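You operate a simulated robot arm through the tools that you are given. There is no shell and no other tool. Be economical: measure what you need, move in short steps, check, and stop when the job is done.

Carry out the task below with a simulated robot arm. There is one attempt and no reset: what you move stays moved.

Task
Take the jar from the top of the drain bench and leave it in the clear tub.

Only the result counts: the job must be done as asked and must still hold three seconds after the hand-in. Knocking over, shifting, dropping, spilling or breaking anything else fails it.

Robot
A 6-joint arm with a two-finger parallel gripper, fixed in place. Base frame: the origin is at the foot of the arm, x ahead of it, y to its left, z up; the work surface is at about z = 0. Readings come in mm, degrees, newtons and seconds.
With the tool pointing down near the work surface it reaches from about 140 to 580 mm from the base axis. Its first joint turns from -66.0 to 66.0 degrees. Payload 2.1 kg.
The tool frame sits at the grasp point between the pads (the TCP): z along the fingers, y along the line on which they close. The tips reach 30 mm beyond it. The gripper opens to 94 mm. The fingers are 28 mm wide and 10 mm thick; the gripper's body (50 by 96 mm) begins 55 mm behind the TCP.
Orientation is that of the tool frame in the base frame, as a unit quaternion [w, x, y, z]. With the fingers straight down and closing along the base's y, the tool's x points along the base's -x, its y along +y and its z along -z.

Tools
- The arm moves only by the tool drive_tool. Its arguments are lists of equal length, an entry for each row: "fingers": the gripper command, from -1 (shut) to 1 (fully open), values between in proportion; "offset": the shift along the base's x, y, z in units of 500 mm (1.0 is 500 mm), a list of three; "yaw": the turn about the base's z in units of 90 degrees (1.0 is 90 degrees). In form: {"fingers": [fingers, ...], "offset": [[dx, dy, dz], ...], "yaw": [yaw, ...]}. A call has 1 to 8 rows; each row is the pose to reach, as a shift and turn from the pose commanded when the call began. A call with a number of a shift or a turn outside -1 to 1 is refused whole. Rows are played at 5 a second. More than 50 mm and 8.6 degrees between two rows, or a gripper value outside its range, and nothing of the call is played. Where a pose cannot be reached the arm comes as near as it can. A force on the tool above 40 N (or 10 N above the force at the start of the call, whichever is more), or a blocked arm, ends the call early, and 0.2 s more pass. The fingers move at their own pace (about 72 mm/s each) and stop on an object; they squeeze with about 42 N. The grip force told is the motor's: it shows also when the fingers shut on nothing. Time passes only in rows, and 0.2 s behind the last, so rows that repeat a pose let the fingers close. It gives the time, the measured TCP pose, the force on the tool (base axes), the opening and the grip force at its end, in the units of the frame above (readings bear some noise), and new pictures: "show" is both (left out), scene, wrist or none.
- Cameras (640 x 400 px; columns grow to the right, rows downward): "scene" is fixed at [41.9, -361.1, 487]; the picture's right is [0.88, -0.48, 0.00], its down [-0.26, -0.48, -0.84] and it looks along [0.40, 0.74, -0.55] (base axes); focal length 325 px, centre (320, 200). "wrist" rides on the gripper at [76, 14, -103] in the tool frame; the picture's right is [-0.18, 0.98, 0.00], its down [-0.75, -0.14, -0.64] and it looks along [-0.63, -0.12, 0.77] (tool axes); focal length 243 px, centre (320, 200). There is no depth. A picture from a camera that has moved, and an enlarged one, comes with that camera's place and axes in the base frame and with its lens.
- close_up(camera, box): a new picture of the part [left, top, right, bottom] of that camera's present view, enlarged. The clock stands still meanwhile.
- hand_in(): hands the job in; it is judged then, once.

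Work in short steps. Places have to be worked out from the pictures, the camera data and where the tool is seen: move nearer, look again, correct. Check each grasp and each placing, and mend what went wrong. You have 90 turns and 170 pictures in all, those below and enlarged ones among them. Open the gripper and draw the arm clear of the work before you hand the job in, unless the task says otherwise; then end with one line.

The tools are called after "Call:" by a JSON object that holds its "fn" and its "kwargs". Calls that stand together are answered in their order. drive_tool: Moves the arm, as the interface text tells. Its arguments: {"type":"object","properties":{"fingers":{"type":"array","items":{"type":"number"}},"offset":{"type":"array","items":{"type":"array","items":{"type":"number"}}},"yaw":{"type":"array","items":{"type":"number"}},"show":{"type":"string","enum":["both","scene","wrist","none"]}},"required":["fingers","offset","yaw"]} The other tools are called the same way: close_up (camera, box) takes an enlarged picture of a part of a camera's view; hand_in () hands the job in.

At the start:

```text
t: 0.0
tcp_pos: [285.5, 85.7, 240.7]
orientation: [0.001, 0.0, 1.0, 0.0]
ft_force: [-1.2, -0.2, 0.4]
gripper_width: 94.0
grip_force: 0.0
```

scene: 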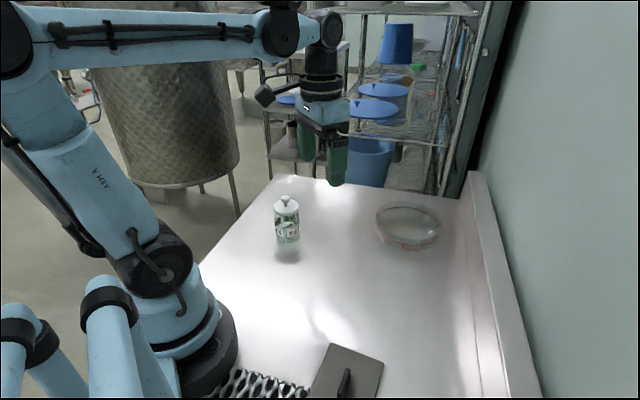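
wrist: 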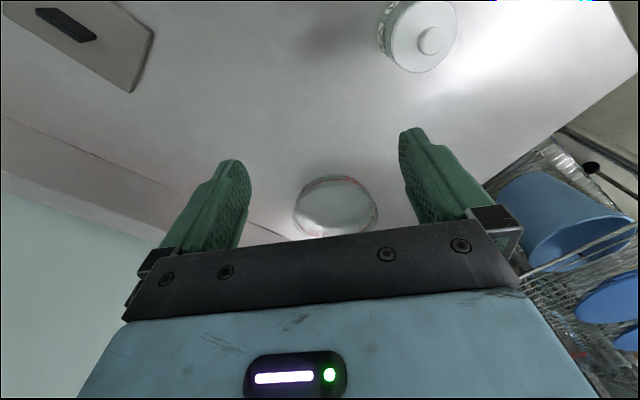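

The jar is near (287,220) and the clear tub near (408,228) in the scene view. The jar's shadow lies below it, so it may stand on something transparent; I'll enlarge to see.

Call:
{"fn": "close_up", "kwargs": {"camera": "scene", "box": [230, 170, 350, 270]}}

Call:
{"fn": "close_up", "kwargs": {"camera": "scene", "box": [350, 180, 470, 270]}}

Call:
{"fn": "close_up", "kwargs": {"camera": "wrist", "box": [260, 0, 500, 150]}}

```text
4.00 times, centred on (290, 220) of scene
camera zoom: at [41.9, -361.1, 487.0], right [0.88, -0.48, 0.0], down [-0.26, -0.48, -0.84], along [0.4, 0.74, -0.55], focal length 1301 px, centre (440, 120)
```

zoom: 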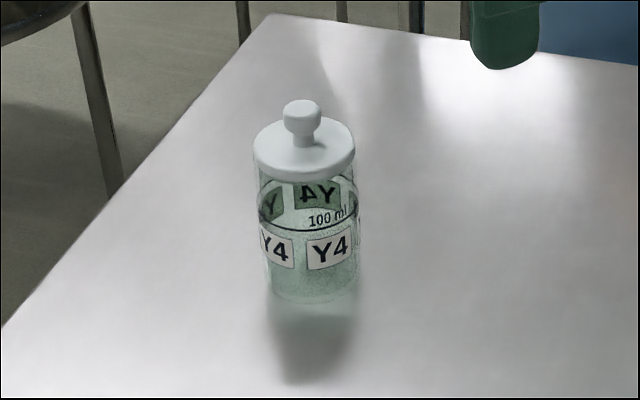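

```text
4.44 times, centred on (410, 225) of scene
camera zoom: at [41.9, -361.1, 487.0], right [0.88, -0.48, 0.0], down [-0.26, -0.48, -0.84], along [0.4, 0.74, -0.55], focal length 1446 px, centre (-80, 89)
```

zoom: 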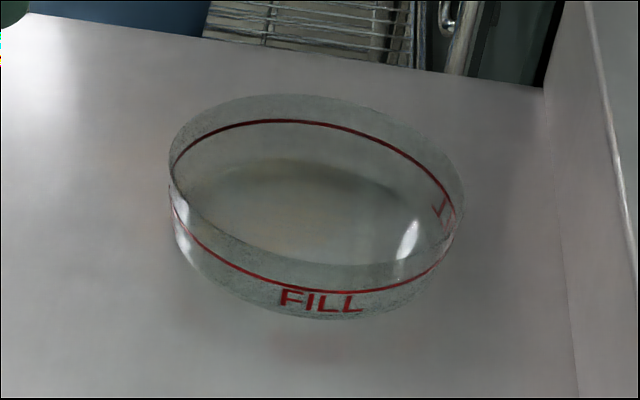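

```text
2.67 times, centred on (380, 75) of wrist
camera zoom: at [209.9, 99.1, 342.4], right [0.18, 0.98, 0.0], down [0.75, -0.14, 0.64], along [0.63, -0.12, -0.77], focal length 647 px, centre (160, 533)
```

zoom: 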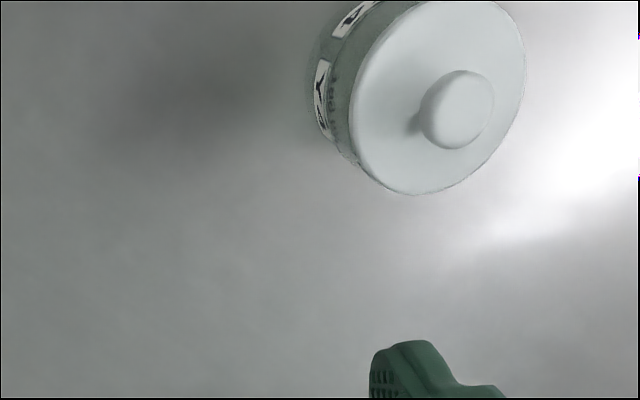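

Triangulating the knob from both views gives about (250,175,124), with the base somewhat above z=0, maybe on a clear stand. The tub is about (500,75). I'll back off, staying high, to see the jar from nearer.

Call:
{"fn": "drive_tool", "kwargs": {"fingers": [1, 1, 1, 1], "offset": [[-0.05, 0.03, 0], [-0.1, 0.08, 0], [-0.16, 0.14, 0], [-0.16, 0.14, 0]], "yaw": [0, 0, 0, 0]}}

```text
t: 1.0
tcp_pos: [207.3, 153.9, 241.5]
orientation: [0.0, 0.0, 1.0, 0.0]
ft_force: [0.3, 0.0, -0.5]
gripper_width: 93.9
grip_force: 0.1
camera wrist: at [130.2, 167.0, 343.0], right [0.18, 0.98, 0.0], down [0.75, -0.14, 0.64], along [0.63, -0.12, -0.77], focal length 243 px, centre (320, 200)
```

scene: 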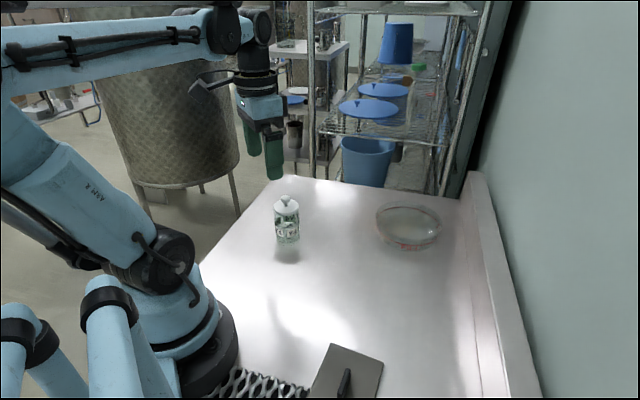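
wrist: 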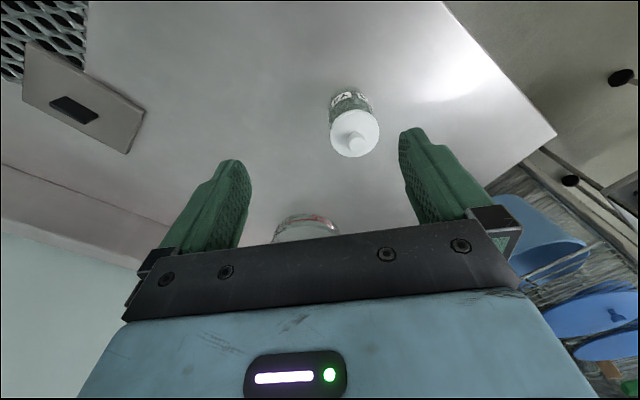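

Jar is clear in the wrist view now; enlarge it to check for a stand and measure base and knob.

Call:
{"fn": "close_up", "kwargs": {"camera": "wrist", "box": [290, 60, 418, 180]}}

Call:
{"fn": "close_up", "kwargs": {"camera": "scene", "box": [255, 185, 319, 275]}}

```text
3.33 times, centred on (354, 120) of wrist
camera zoom: at [130.2, 167.0, 343.0], right [0.18, 0.98, 0.0], down [0.75, -0.14, 0.64], along [0.63, -0.12, -0.77], focal length 809 px, centre (207, 467)
```

zoom: 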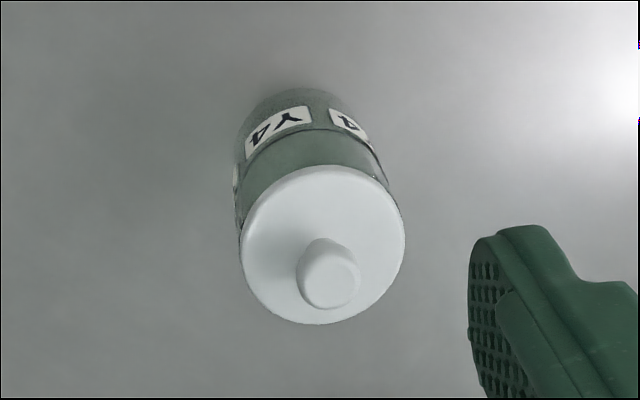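

```text
4.44 times, centred on (287, 230) of scene
camera zoom: at [41.9, -361.1, 487.0], right [0.88, -0.48, 0.0], down [-0.26, -0.48, -0.84], along [0.4, 0.74, -0.55], focal length 1446 px, centre (467, 67)
```

zoom: 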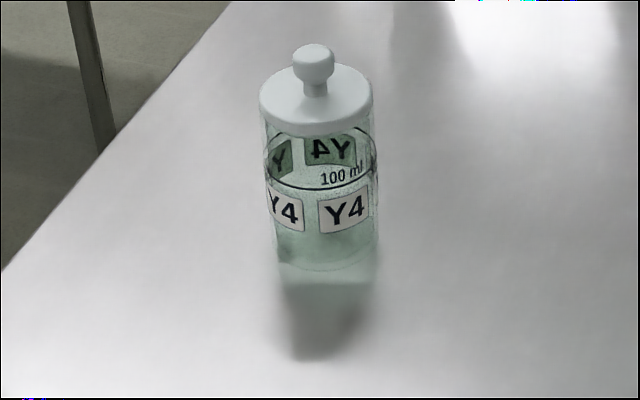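

The jar stands on the bench top, axis about (251,180), diameter about 53 mm, knob top about z=118. Move above it and check alignment.

Call:
{"fn": "drive_tool", "kwargs": {"fingers": [1, 1, 1, 1], "offset": [[0.05, 0.03, 0], [0.09, 0.05, -0.03], [0.09, 0.05, -0.1], [0.09, 0.05, -0.1]], "yaw": [0, 0, 0, 0]}}

```text
t: 2.0
tcp_pos: [252.9, 181.1, 193.2]
orientation: [0.001, 0.0, 1.0, 0.0]
ft_force: [-0.1, -0.6, 0.4]
gripper_width: 94.1
grip_force: 0.0
camera wrist: at [176.8, 192.9, 293.8], right [0.18, 0.98, 0.0], down [0.75, -0.14, 0.64], along [0.63, -0.12, -0.77], focal length 243 px, centre (320, 200)
```

scene: 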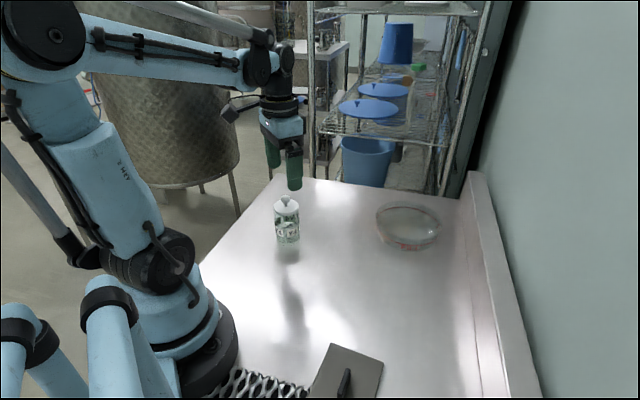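
wrist: 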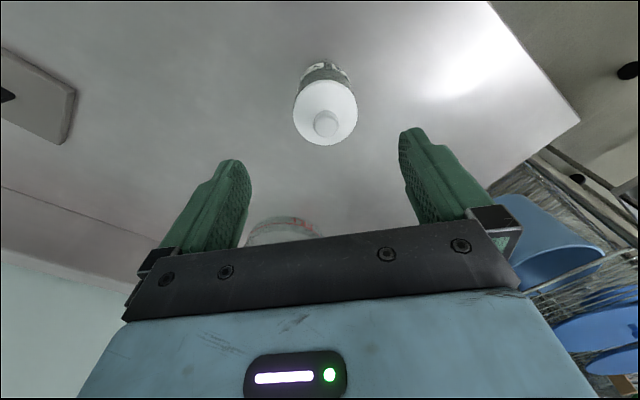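

The knob refines to about (250.5,183,117). Shift y by 2 mm and descend to TCP z≈110, fingers open, then look.

Call:
{"fn": "drive_tool", "kwargs": {"fingers": [1, 1, 1, 1, 1], "offset": [[-0.002, 0.004, 0], [-0.002, 0.004, -0.06], [-0.002, 0.004, -0.12], [-0.002, 0.004, -0.16], [-0.002, 0.004, -0.16]], "yaw": [0, 0, 0, 0, 0]}}

```text
t: 3.2
tcp_pos: [249.7, 181.9, 112.6]
orientation: [0.001, 0.0, 1.0, 0.0]
ft_force: [0.0, 1.0, -0.3]
gripper_width: 94.1
grip_force: 0.0
camera wrist: at [173.6, 196.2, 212.9], right [0.18, 0.98, 0.0], down [0.75, -0.14, 0.64], along [0.63, -0.12, -0.77], focal length 243 px, centre (320, 200)
```

scene: 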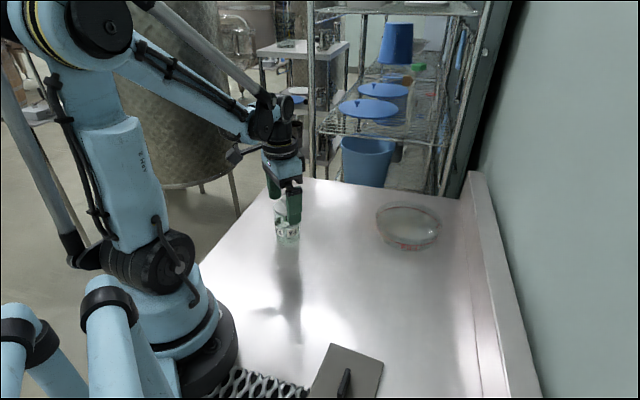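
wrist: 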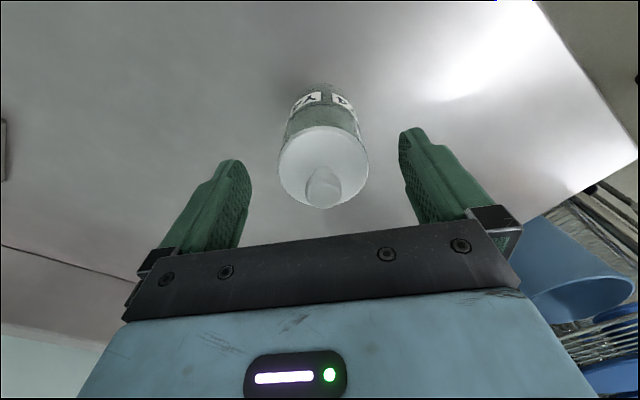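

Jar sits between the fingers, about 2 mm to +y. Descend to TCP z≈73 watching force.

Call:
{"fn": "drive_tool", "kwargs": {"fingers": [1, 1, 1, 1], "offset": [[-0.002, 0.004, -0.02], [-0.002, 0.004, -0.05], [-0.002, 0.004, -0.076], [-0.002, 0.004, -0.076]], "yaw": [0, 0, 0, 0]}}

```text
t: 4.2
tcp_pos: [248.7, 184.4, 73.6]
orientation: [0.001, 0.0, 1.0, 0.0]
ft_force: [0.1, 0.0, 0.0]
gripper_width: 93.8
grip_force: 0.1
camera wrist: at [172.5, 198.2, 174.9], right [0.18, 0.98, 0.0], down [0.75, -0.14, 0.64], along [0.63, -0.12, -0.77], focal length 243 px, centre (320, 200)
```

scene: 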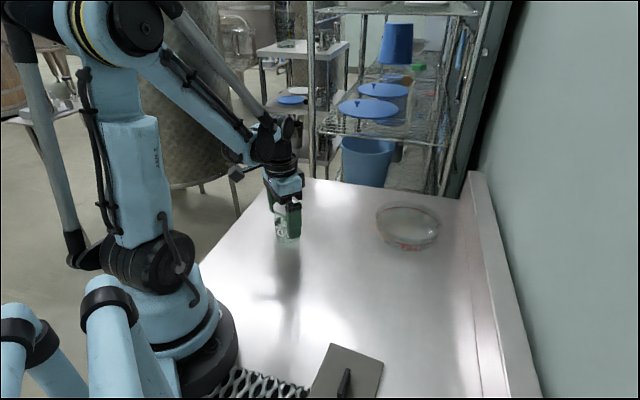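
wrist: 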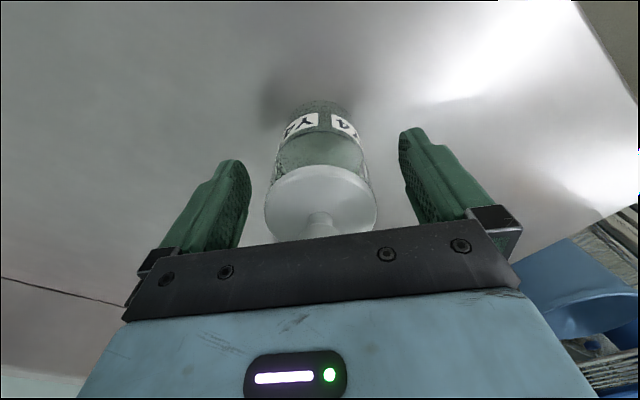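

No contact and the jar is centred. Close gently, first to slightly under the jar's width.

Call:
{"fn": "drive_tool", "kwargs": {"fingers": [0.5, 0.2, 0.05, 0.05, 0.05], "offset": [[0, 0, 0], [0, 0, 0], [0, 0, 0], [0, 0, 0], [0, 0, 0]], "yaw": [0, 0, 0, 0, 0]}}

```text
t: 5.4
tcp_pos: [249.4, 185.3, 73.7]
orientation: [0.001, -0.001, 1.0, -0.001]
ft_force: [0.6, 0.3, 0.6]
gripper_width: 55.8
grip_force: 41.7
camera wrist: at [172.5, 198.2, 175.0], right [0.18, 0.98, 0.0], down [0.75, -0.14, 0.64], along [0.63, -0.12, -0.77], focal length 243 px, centre (320, 200)
```

scene: 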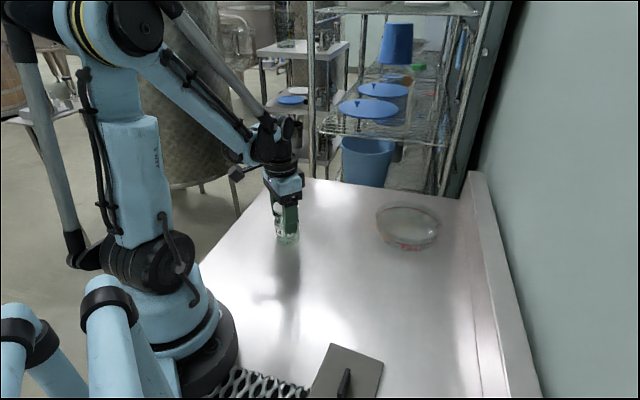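
wrist: 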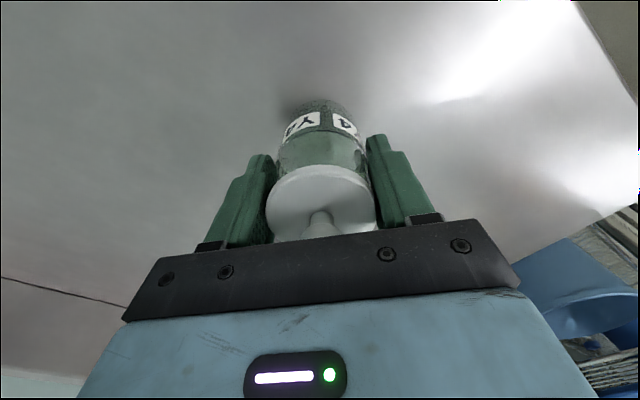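

Gripped at 55.8 mm with 42 N. Lift slowly and check that the jar comes along.

Call:
{"fn": "drive_tool", "kwargs": {"fingers": [-0.1, -0.1, -0.1, -0.1, -0.1], "offset": [[0, 0, 0.01], [0, 0, 0.03], [0, 0, 0.07], [0, 0, 0.12], [0, 0, 0.16]], "yaw": [0, 0, 0, 0, 0]}}

```text
t: 6.6
tcp_pos: [248.3, 185.1, 156.5]
orientation: [0.0, 0.0, 1.0, -0.001]
ft_force: [0.0, -0.2, -1.0]
gripper_width: 55.6
grip_force: 41.7
camera wrist: at [171.8, 198.1, 256.6], right [0.18, 0.98, 0.0], down [0.75, -0.14, 0.64], along [0.63, -0.12, -0.77], focal length 243 px, centre (320, 200)
```

scene: 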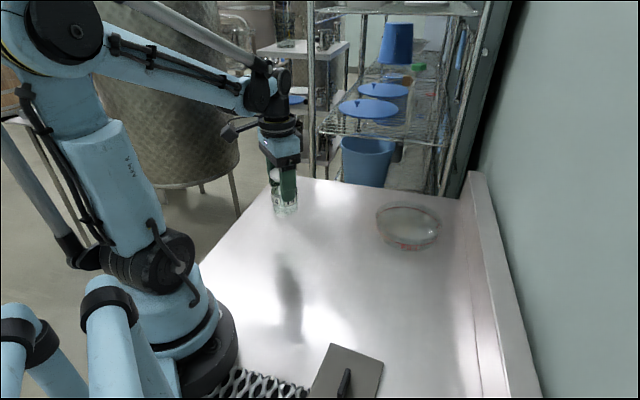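
wrist: 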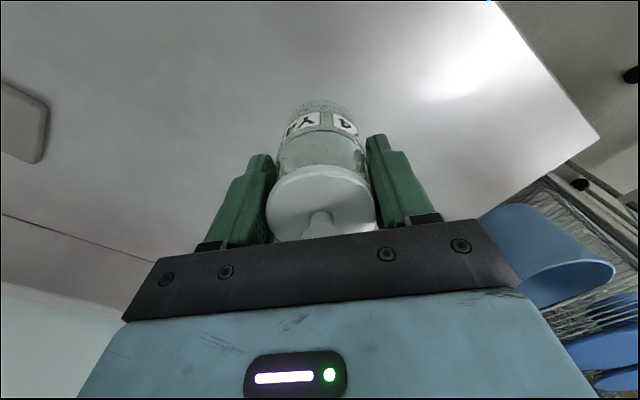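

The jar is held and clear (its base about z=82). From both views the tub is centred at about (517,78), radius 76, rim z≈32. Carry the jar towards (490,82) first at this height, then look.

Call:
{"fn": "drive_tool", "kwargs": {"fingers": [-0.1, -0.1, -0.1, -0.1, -0.1, -0.1, -0.1, -0.1], "offset": [[0.06, -0.025, 0.02], [0.13, -0.055, 0.04], [0.2, -0.085, 0.04], [0.28, -0.12, 0.04], [0.36, -0.15, 0.04], [0.43, -0.18, 0.04], [0.48, -0.206, 0.04], [0.48, -0.206, 0.04]], "yaw": [0, 0, 0, 0, 0, 0, 0, 0]}}

```text
t: 8.4
tcp_pos: [490.7, 83.0, 172.0]
orientation: [0.001, 0.001, 1.0, 0.0]
ft_force: [-0.5, -0.3, -1.1]
gripper_width: 55.8
grip_force: 41.5
camera wrist: at [412.3, 96.8, 274.1], right [0.18, 0.98, 0.0], down [0.75, -0.14, 0.64], along [0.63, -0.12, -0.77], focal length 243 px, centre (320, 200)
```

scene: 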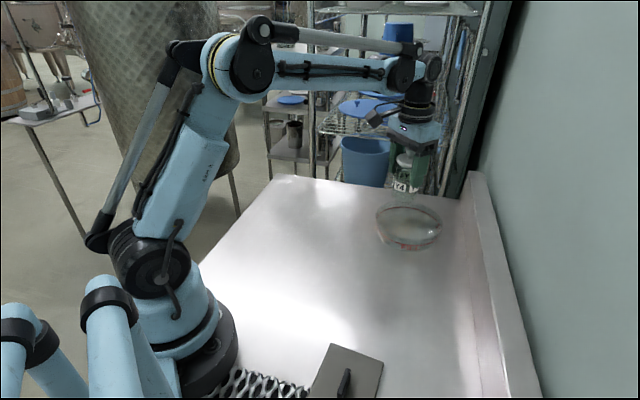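
wrist: 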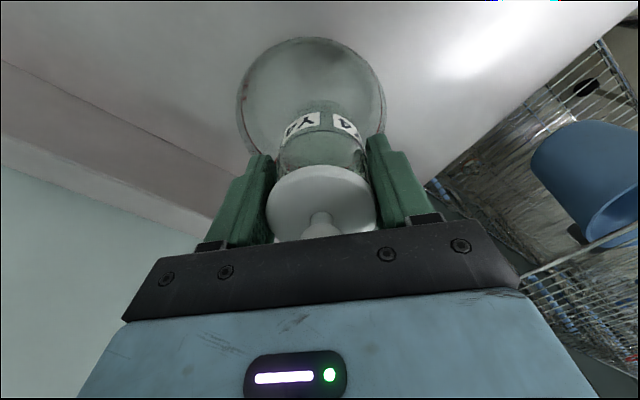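

The tub in the wrist view gives a centre of about (511,75). Shift there and lower partway, so the jar's base is around z=45.

Call:
{"fn": "drive_tool", "kwargs": {"fingers": [-0.1, -0.1, -0.1, -0.1], "offset": [[0.04, -0.014, 0], [0.04, -0.014, -0.05], [0.04, -0.014, -0.108], [0.04, -0.014, -0.108]], "yaw": [0, 0, 0, 0]}}

Call:
{"fn": "close_up", "kwargs": {"camera": "scene", "box": [350, 150, 470, 260]}}

```text
t: 9.4
tcp_pos: [509.2, 74.3, 118.2]
orientation: [0.001, 0.0, 1.0, 0.001]
ft_force: [0.3, 0.3, -0.6]
gripper_width: 55.9
grip_force: 41.7
camera wrist: at [432.7, 87.8, 218.5], right [0.18, 0.98, 0.0], down [0.75, -0.14, 0.64], along [0.63, -0.12, -0.77], focal length 243 px, centre (320, 200)
```

scene: 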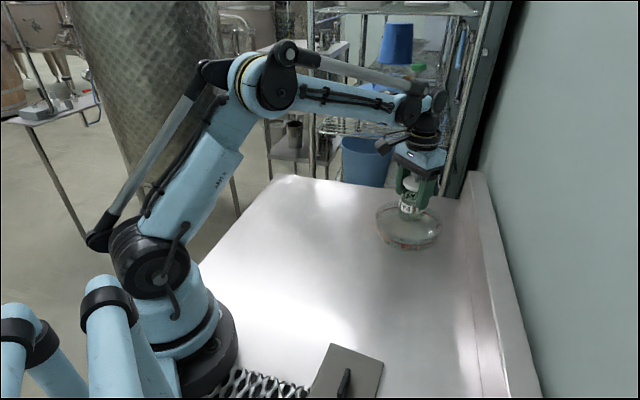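
wrist: 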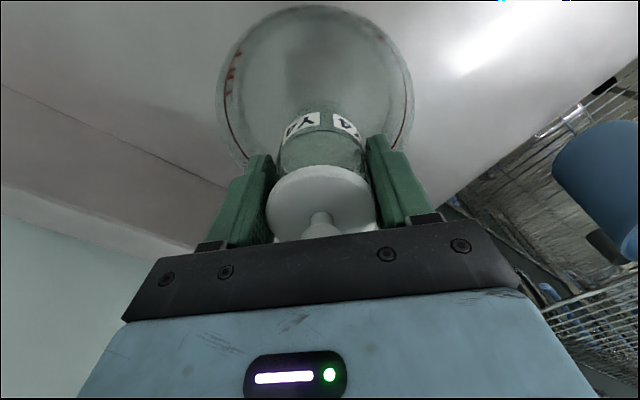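

```text
3.64 times, centred on (410, 205) of scene
camera zoom: at [41.9, -361.1, 487.0], right [0.88, -0.48, 0.0], down [-0.26, -0.48, -0.84], along [0.4, 0.74, -0.55], focal length 1183 px, centre (-7, 182)
```

zoom: 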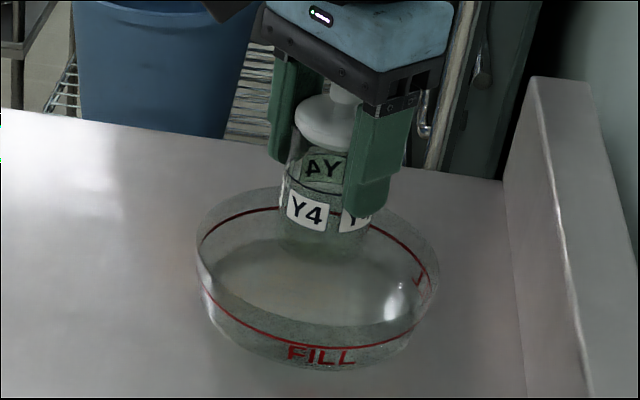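

The jar's base is over the tub's interior. Lower to TCP z≈86, still above expected floor contact (~76).

Call:
{"fn": "drive_tool", "kwargs": {"fingers": [-0.1, -0.1, -0.1], "offset": [[0, 0.002, -0.03], [0, 0.002, -0.062], [0, 0.002, -0.062]], "yaw": [0, 0, 0]}}

Call:
{"fn": "close_up", "kwargs": {"camera": "scene", "box": [350, 150, 470, 260]}}

```text
t: 10.2
tcp_pos: [508.6, 75.6, 88.2]
orientation: [0.001, 0.001, 1.0, 0.0]
ft_force: [0.2, -0.6, -1.7]
gripper_width: 55.8
grip_force: 41.9
camera wrist: at [432.3, 88.9, 189.0], right [0.18, 0.98, 0.0], down [0.75, -0.14, 0.64], along [0.63, -0.12, -0.77], focal length 243 px, centre (320, 200)
```

scene: 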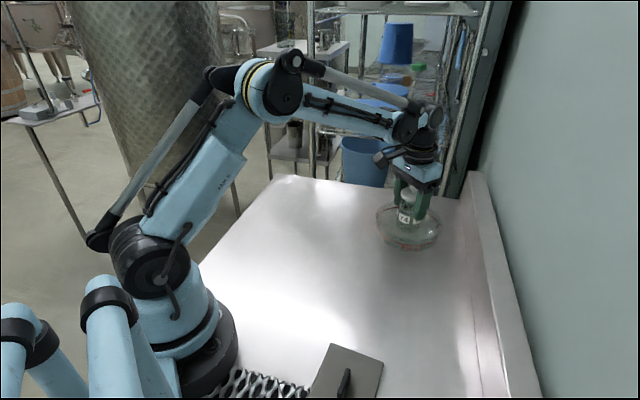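
wrist: 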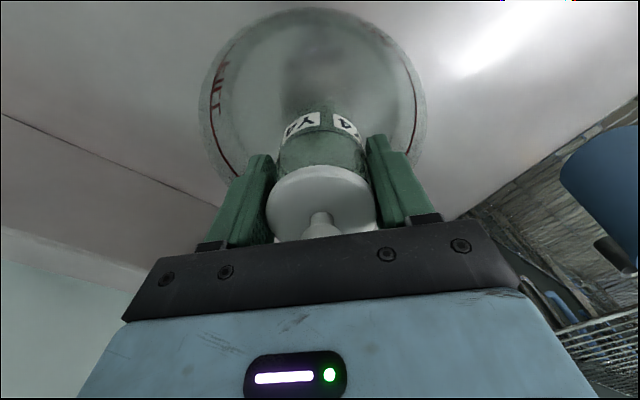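

```text
3.64 times, centred on (410, 205) of scene
camera zoom: at [41.9, -361.1, 487.0], right [0.88, -0.48, 0.0], down [-0.26, -0.48, -0.84], along [0.4, 0.74, -0.55], focal length 1183 px, centre (-7, 182)
```

zoom: 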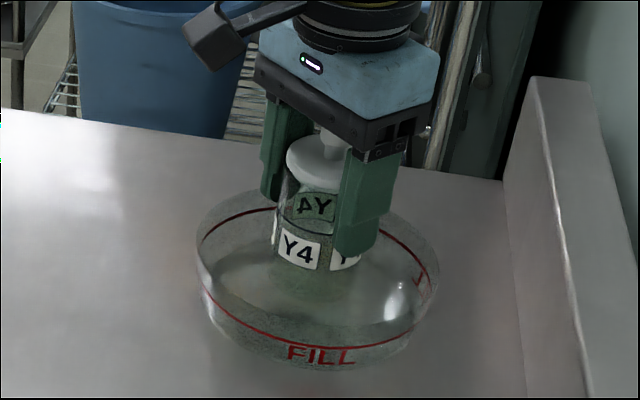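

No contact yet; go down in 2 mm rows to z≈80.

Call:
{"fn": "drive_tool", "kwargs": {"fingers": [-0.1, -0.1, -0.1, -0.1, -0.1], "offset": [[0, 0, -0.004], [0, 0, -0.008], [0, 0, -0.012], [0, 0, -0.015], [0, 0, -0.015]], "yaw": [0, 0, 0, 0, 0], "show": "none"}}

```text
t: 11.4
tcp_pos: [508.7, 74.1, 81.2]
orientation: [0.001, 0.0, 1.0, 0.0]
ft_force: [-0.1, 0.5, -2.0]
gripper_width: 55.9
grip_force: 42.2
```

Still only the jar's weight on the sensor; continue in 1 mm rows.

Call:
{"fn": "drive_tool", "kwargs": {"fingers": [-0.1, -0.1, -0.1, -0.1], "offset": [[0, 0, -0.002], [0, 0, -0.004], [0, 0, -0.006], [0, 0, -0.006]], "yaw": [0, 0, 0, 0], "show": "none"}}

```text
t: 12.4
tcp_pos: [510.5, 75.1, 79.3]
orientation: [0.001, 0.0, 1.0, 0.0]
ft_force: [0.3, 0.5, -1.7]
gripper_width: 55.8
grip_force: 42.1
```

Still no contact; 2 mm more.

Call:
{"fn": "drive_tool", "kwargs": {"fingers": [-0.1, -0.1, -0.1], "offset": [[0, 0, -0.002], [0, 0, -0.004], [0, 0, -0.004]], "yaw": [0, 0, 0], "show": "none"}}

```text
t: 13.2
tcp_pos: [509.9, 75.4, 76.2]
orientation: [0.0, 0.0, 1.0, 0.001]
ft_force: [1.4, -0.4, 22.8]
gripper_width: 55.8
grip_force: 41.6
```

Contact (+23 N): the jar is on the tub floor. Ease up 0.8 mm to unload and check the picture.

Call:
{"fn": "drive_tool", "kwargs": {"fingers": [-0.1, -0.1], "offset": [[0, 0, 0.0016], [0, 0, 0.0016]], "yaw": [0, 0], "show": "none"}}

Call:
{"fn": "close_up", "kwargs": {"camera": "scene", "box": [350, 150, 470, 260]}}

```text
t: 13.8
tcp_pos: [510.0, 77.1, 77.0]
orientation: [0.001, -0.001, 1.0, 0.0]
ft_force: [1.8, -2.8, 16.4]
gripper_width: 55.8
grip_force: 41.7
```

```text
3.64 times, centred on (410, 205) of scene
camera zoom: at [41.8, -361.2, 487.0], right [0.88, -0.48, 0.0], down [-0.26, -0.48, -0.84], along [0.4, 0.74, -0.55], focal length 1183 px, centre (-7, 182)
```

zoom: 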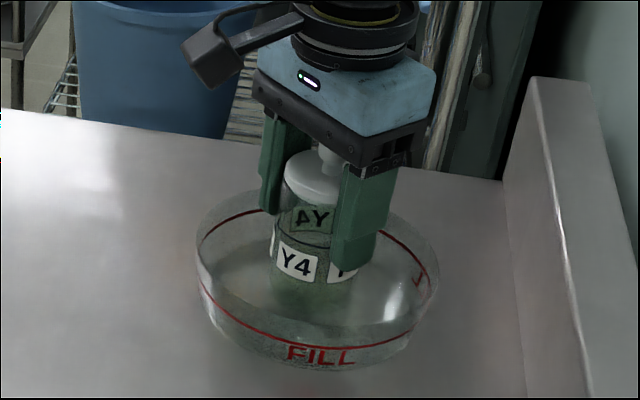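

The jar rests well inside the tub. Open gradually, not fully at first.

Call:
{"fn": "drive_tool", "kwargs": {"fingers": [0.15, 0.25, 0.4, 0.6, 0.8, 0.8], "offset": [[0, 0, 0], [0, 0, 0], [0, 0, 0], [0, 0, 0], [0, 0, 0], [0, 0, 0]], "yaw": [0, 0, 0, 0, 0, 0]}}

```text
t: 15.2
tcp_pos: [509.8, 76.3, 76.4]
orientation: [0.001, 0.0, 1.0, 0.0]
ft_force: [-0.3, -0.6, -0.4]
gripper_width: 85.0
grip_force: 0.1
camera wrist: at [433.1, 89.7, 177.7], right [0.18, 0.98, 0.0], down [0.75, -0.14, 0.64], along [0.63, -0.12, -0.77], focal length 243 px, centre (320, 200)
```

scene: 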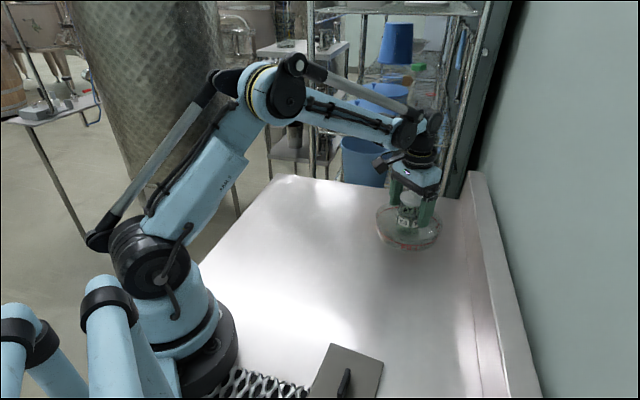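
wrist: 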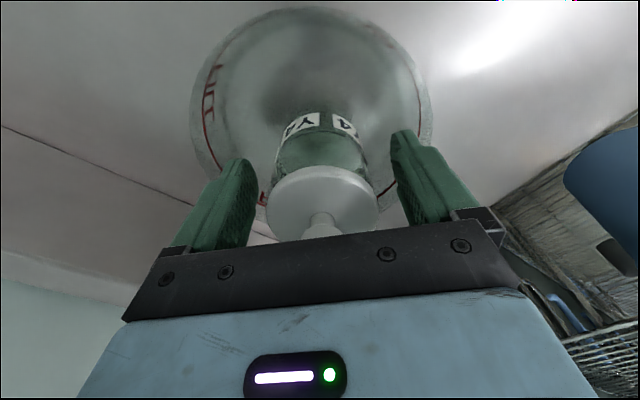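

Released, upright, no force. Rise straight up, then draw back.

Call:
{"fn": "drive_tool", "kwargs": {"fingers": [0.8, 0.8, 0.8, 0.8, 0.8, 0.8, 0.8, 0.8], "offset": [[0, 0, 0.03], [0, 0, 0.1], [0, 0, 0.18], [0, 0, 0.26], [-0.08, 0, 0.29], [-0.16, 0, 0.3], [-0.25, 0, 0.3], [-0.25, 0, 0.3]], "yaw": [0, 0, 0, 0, 0, 0, 0, 0]}}

Call:
{"fn": "close_up", "kwargs": {"camera": "scene", "box": [350, 150, 470, 260]}}

```text
t: 17.0
tcp_pos: [383.3, 78.1, 229.8]
orientation: [0.001, 0.0, 1.0, 0.0]
ft_force: [-0.3, 0.4, 0.0]
gripper_width: 84.6
grip_force: 0.0
camera wrist: at [307.7, 91.4, 330.8], right [0.18, 0.98, 0.0], down [0.75, -0.14, 0.64], along [0.63, -0.12, -0.77], focal length 243 px, centre (320, 200)
```

scene: 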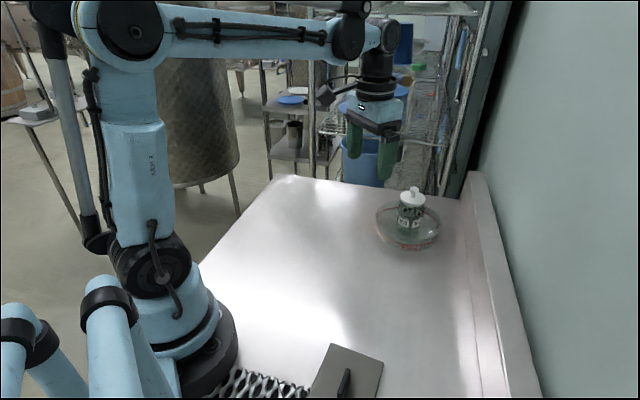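
wrist: 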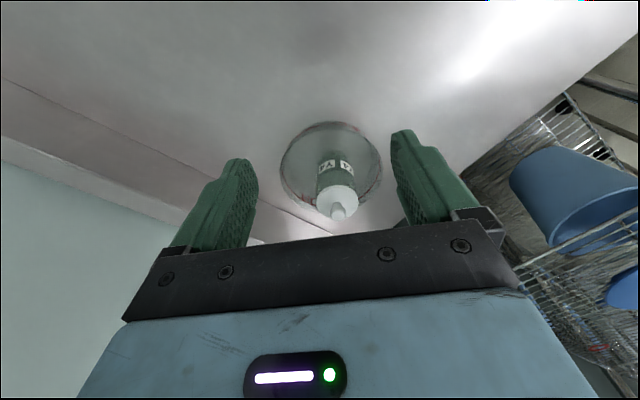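

```text
3.64 times, centred on (410, 205) of scene
camera zoom: at [41.9, -361.1, 487.0], right [0.88, -0.48, 0.0], down [-0.26, -0.48, -0.84], along [0.4, 0.74, -0.55], focal length 1183 px, centre (-7, 182)
```

zoom: 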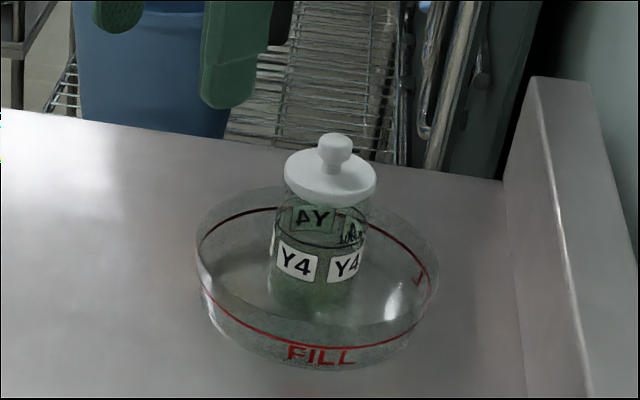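

The jar stands upright in the tub, the tub hasn't moved, and the arm is clear. Handing in.

Call:
{"fn": "hand_in", "kwargs": {}}

```text
The job is handed in.
```

The jar is standing upright in the clear tub, the tub hasn't shifted, and the gripper is open with the arm drawn clear.
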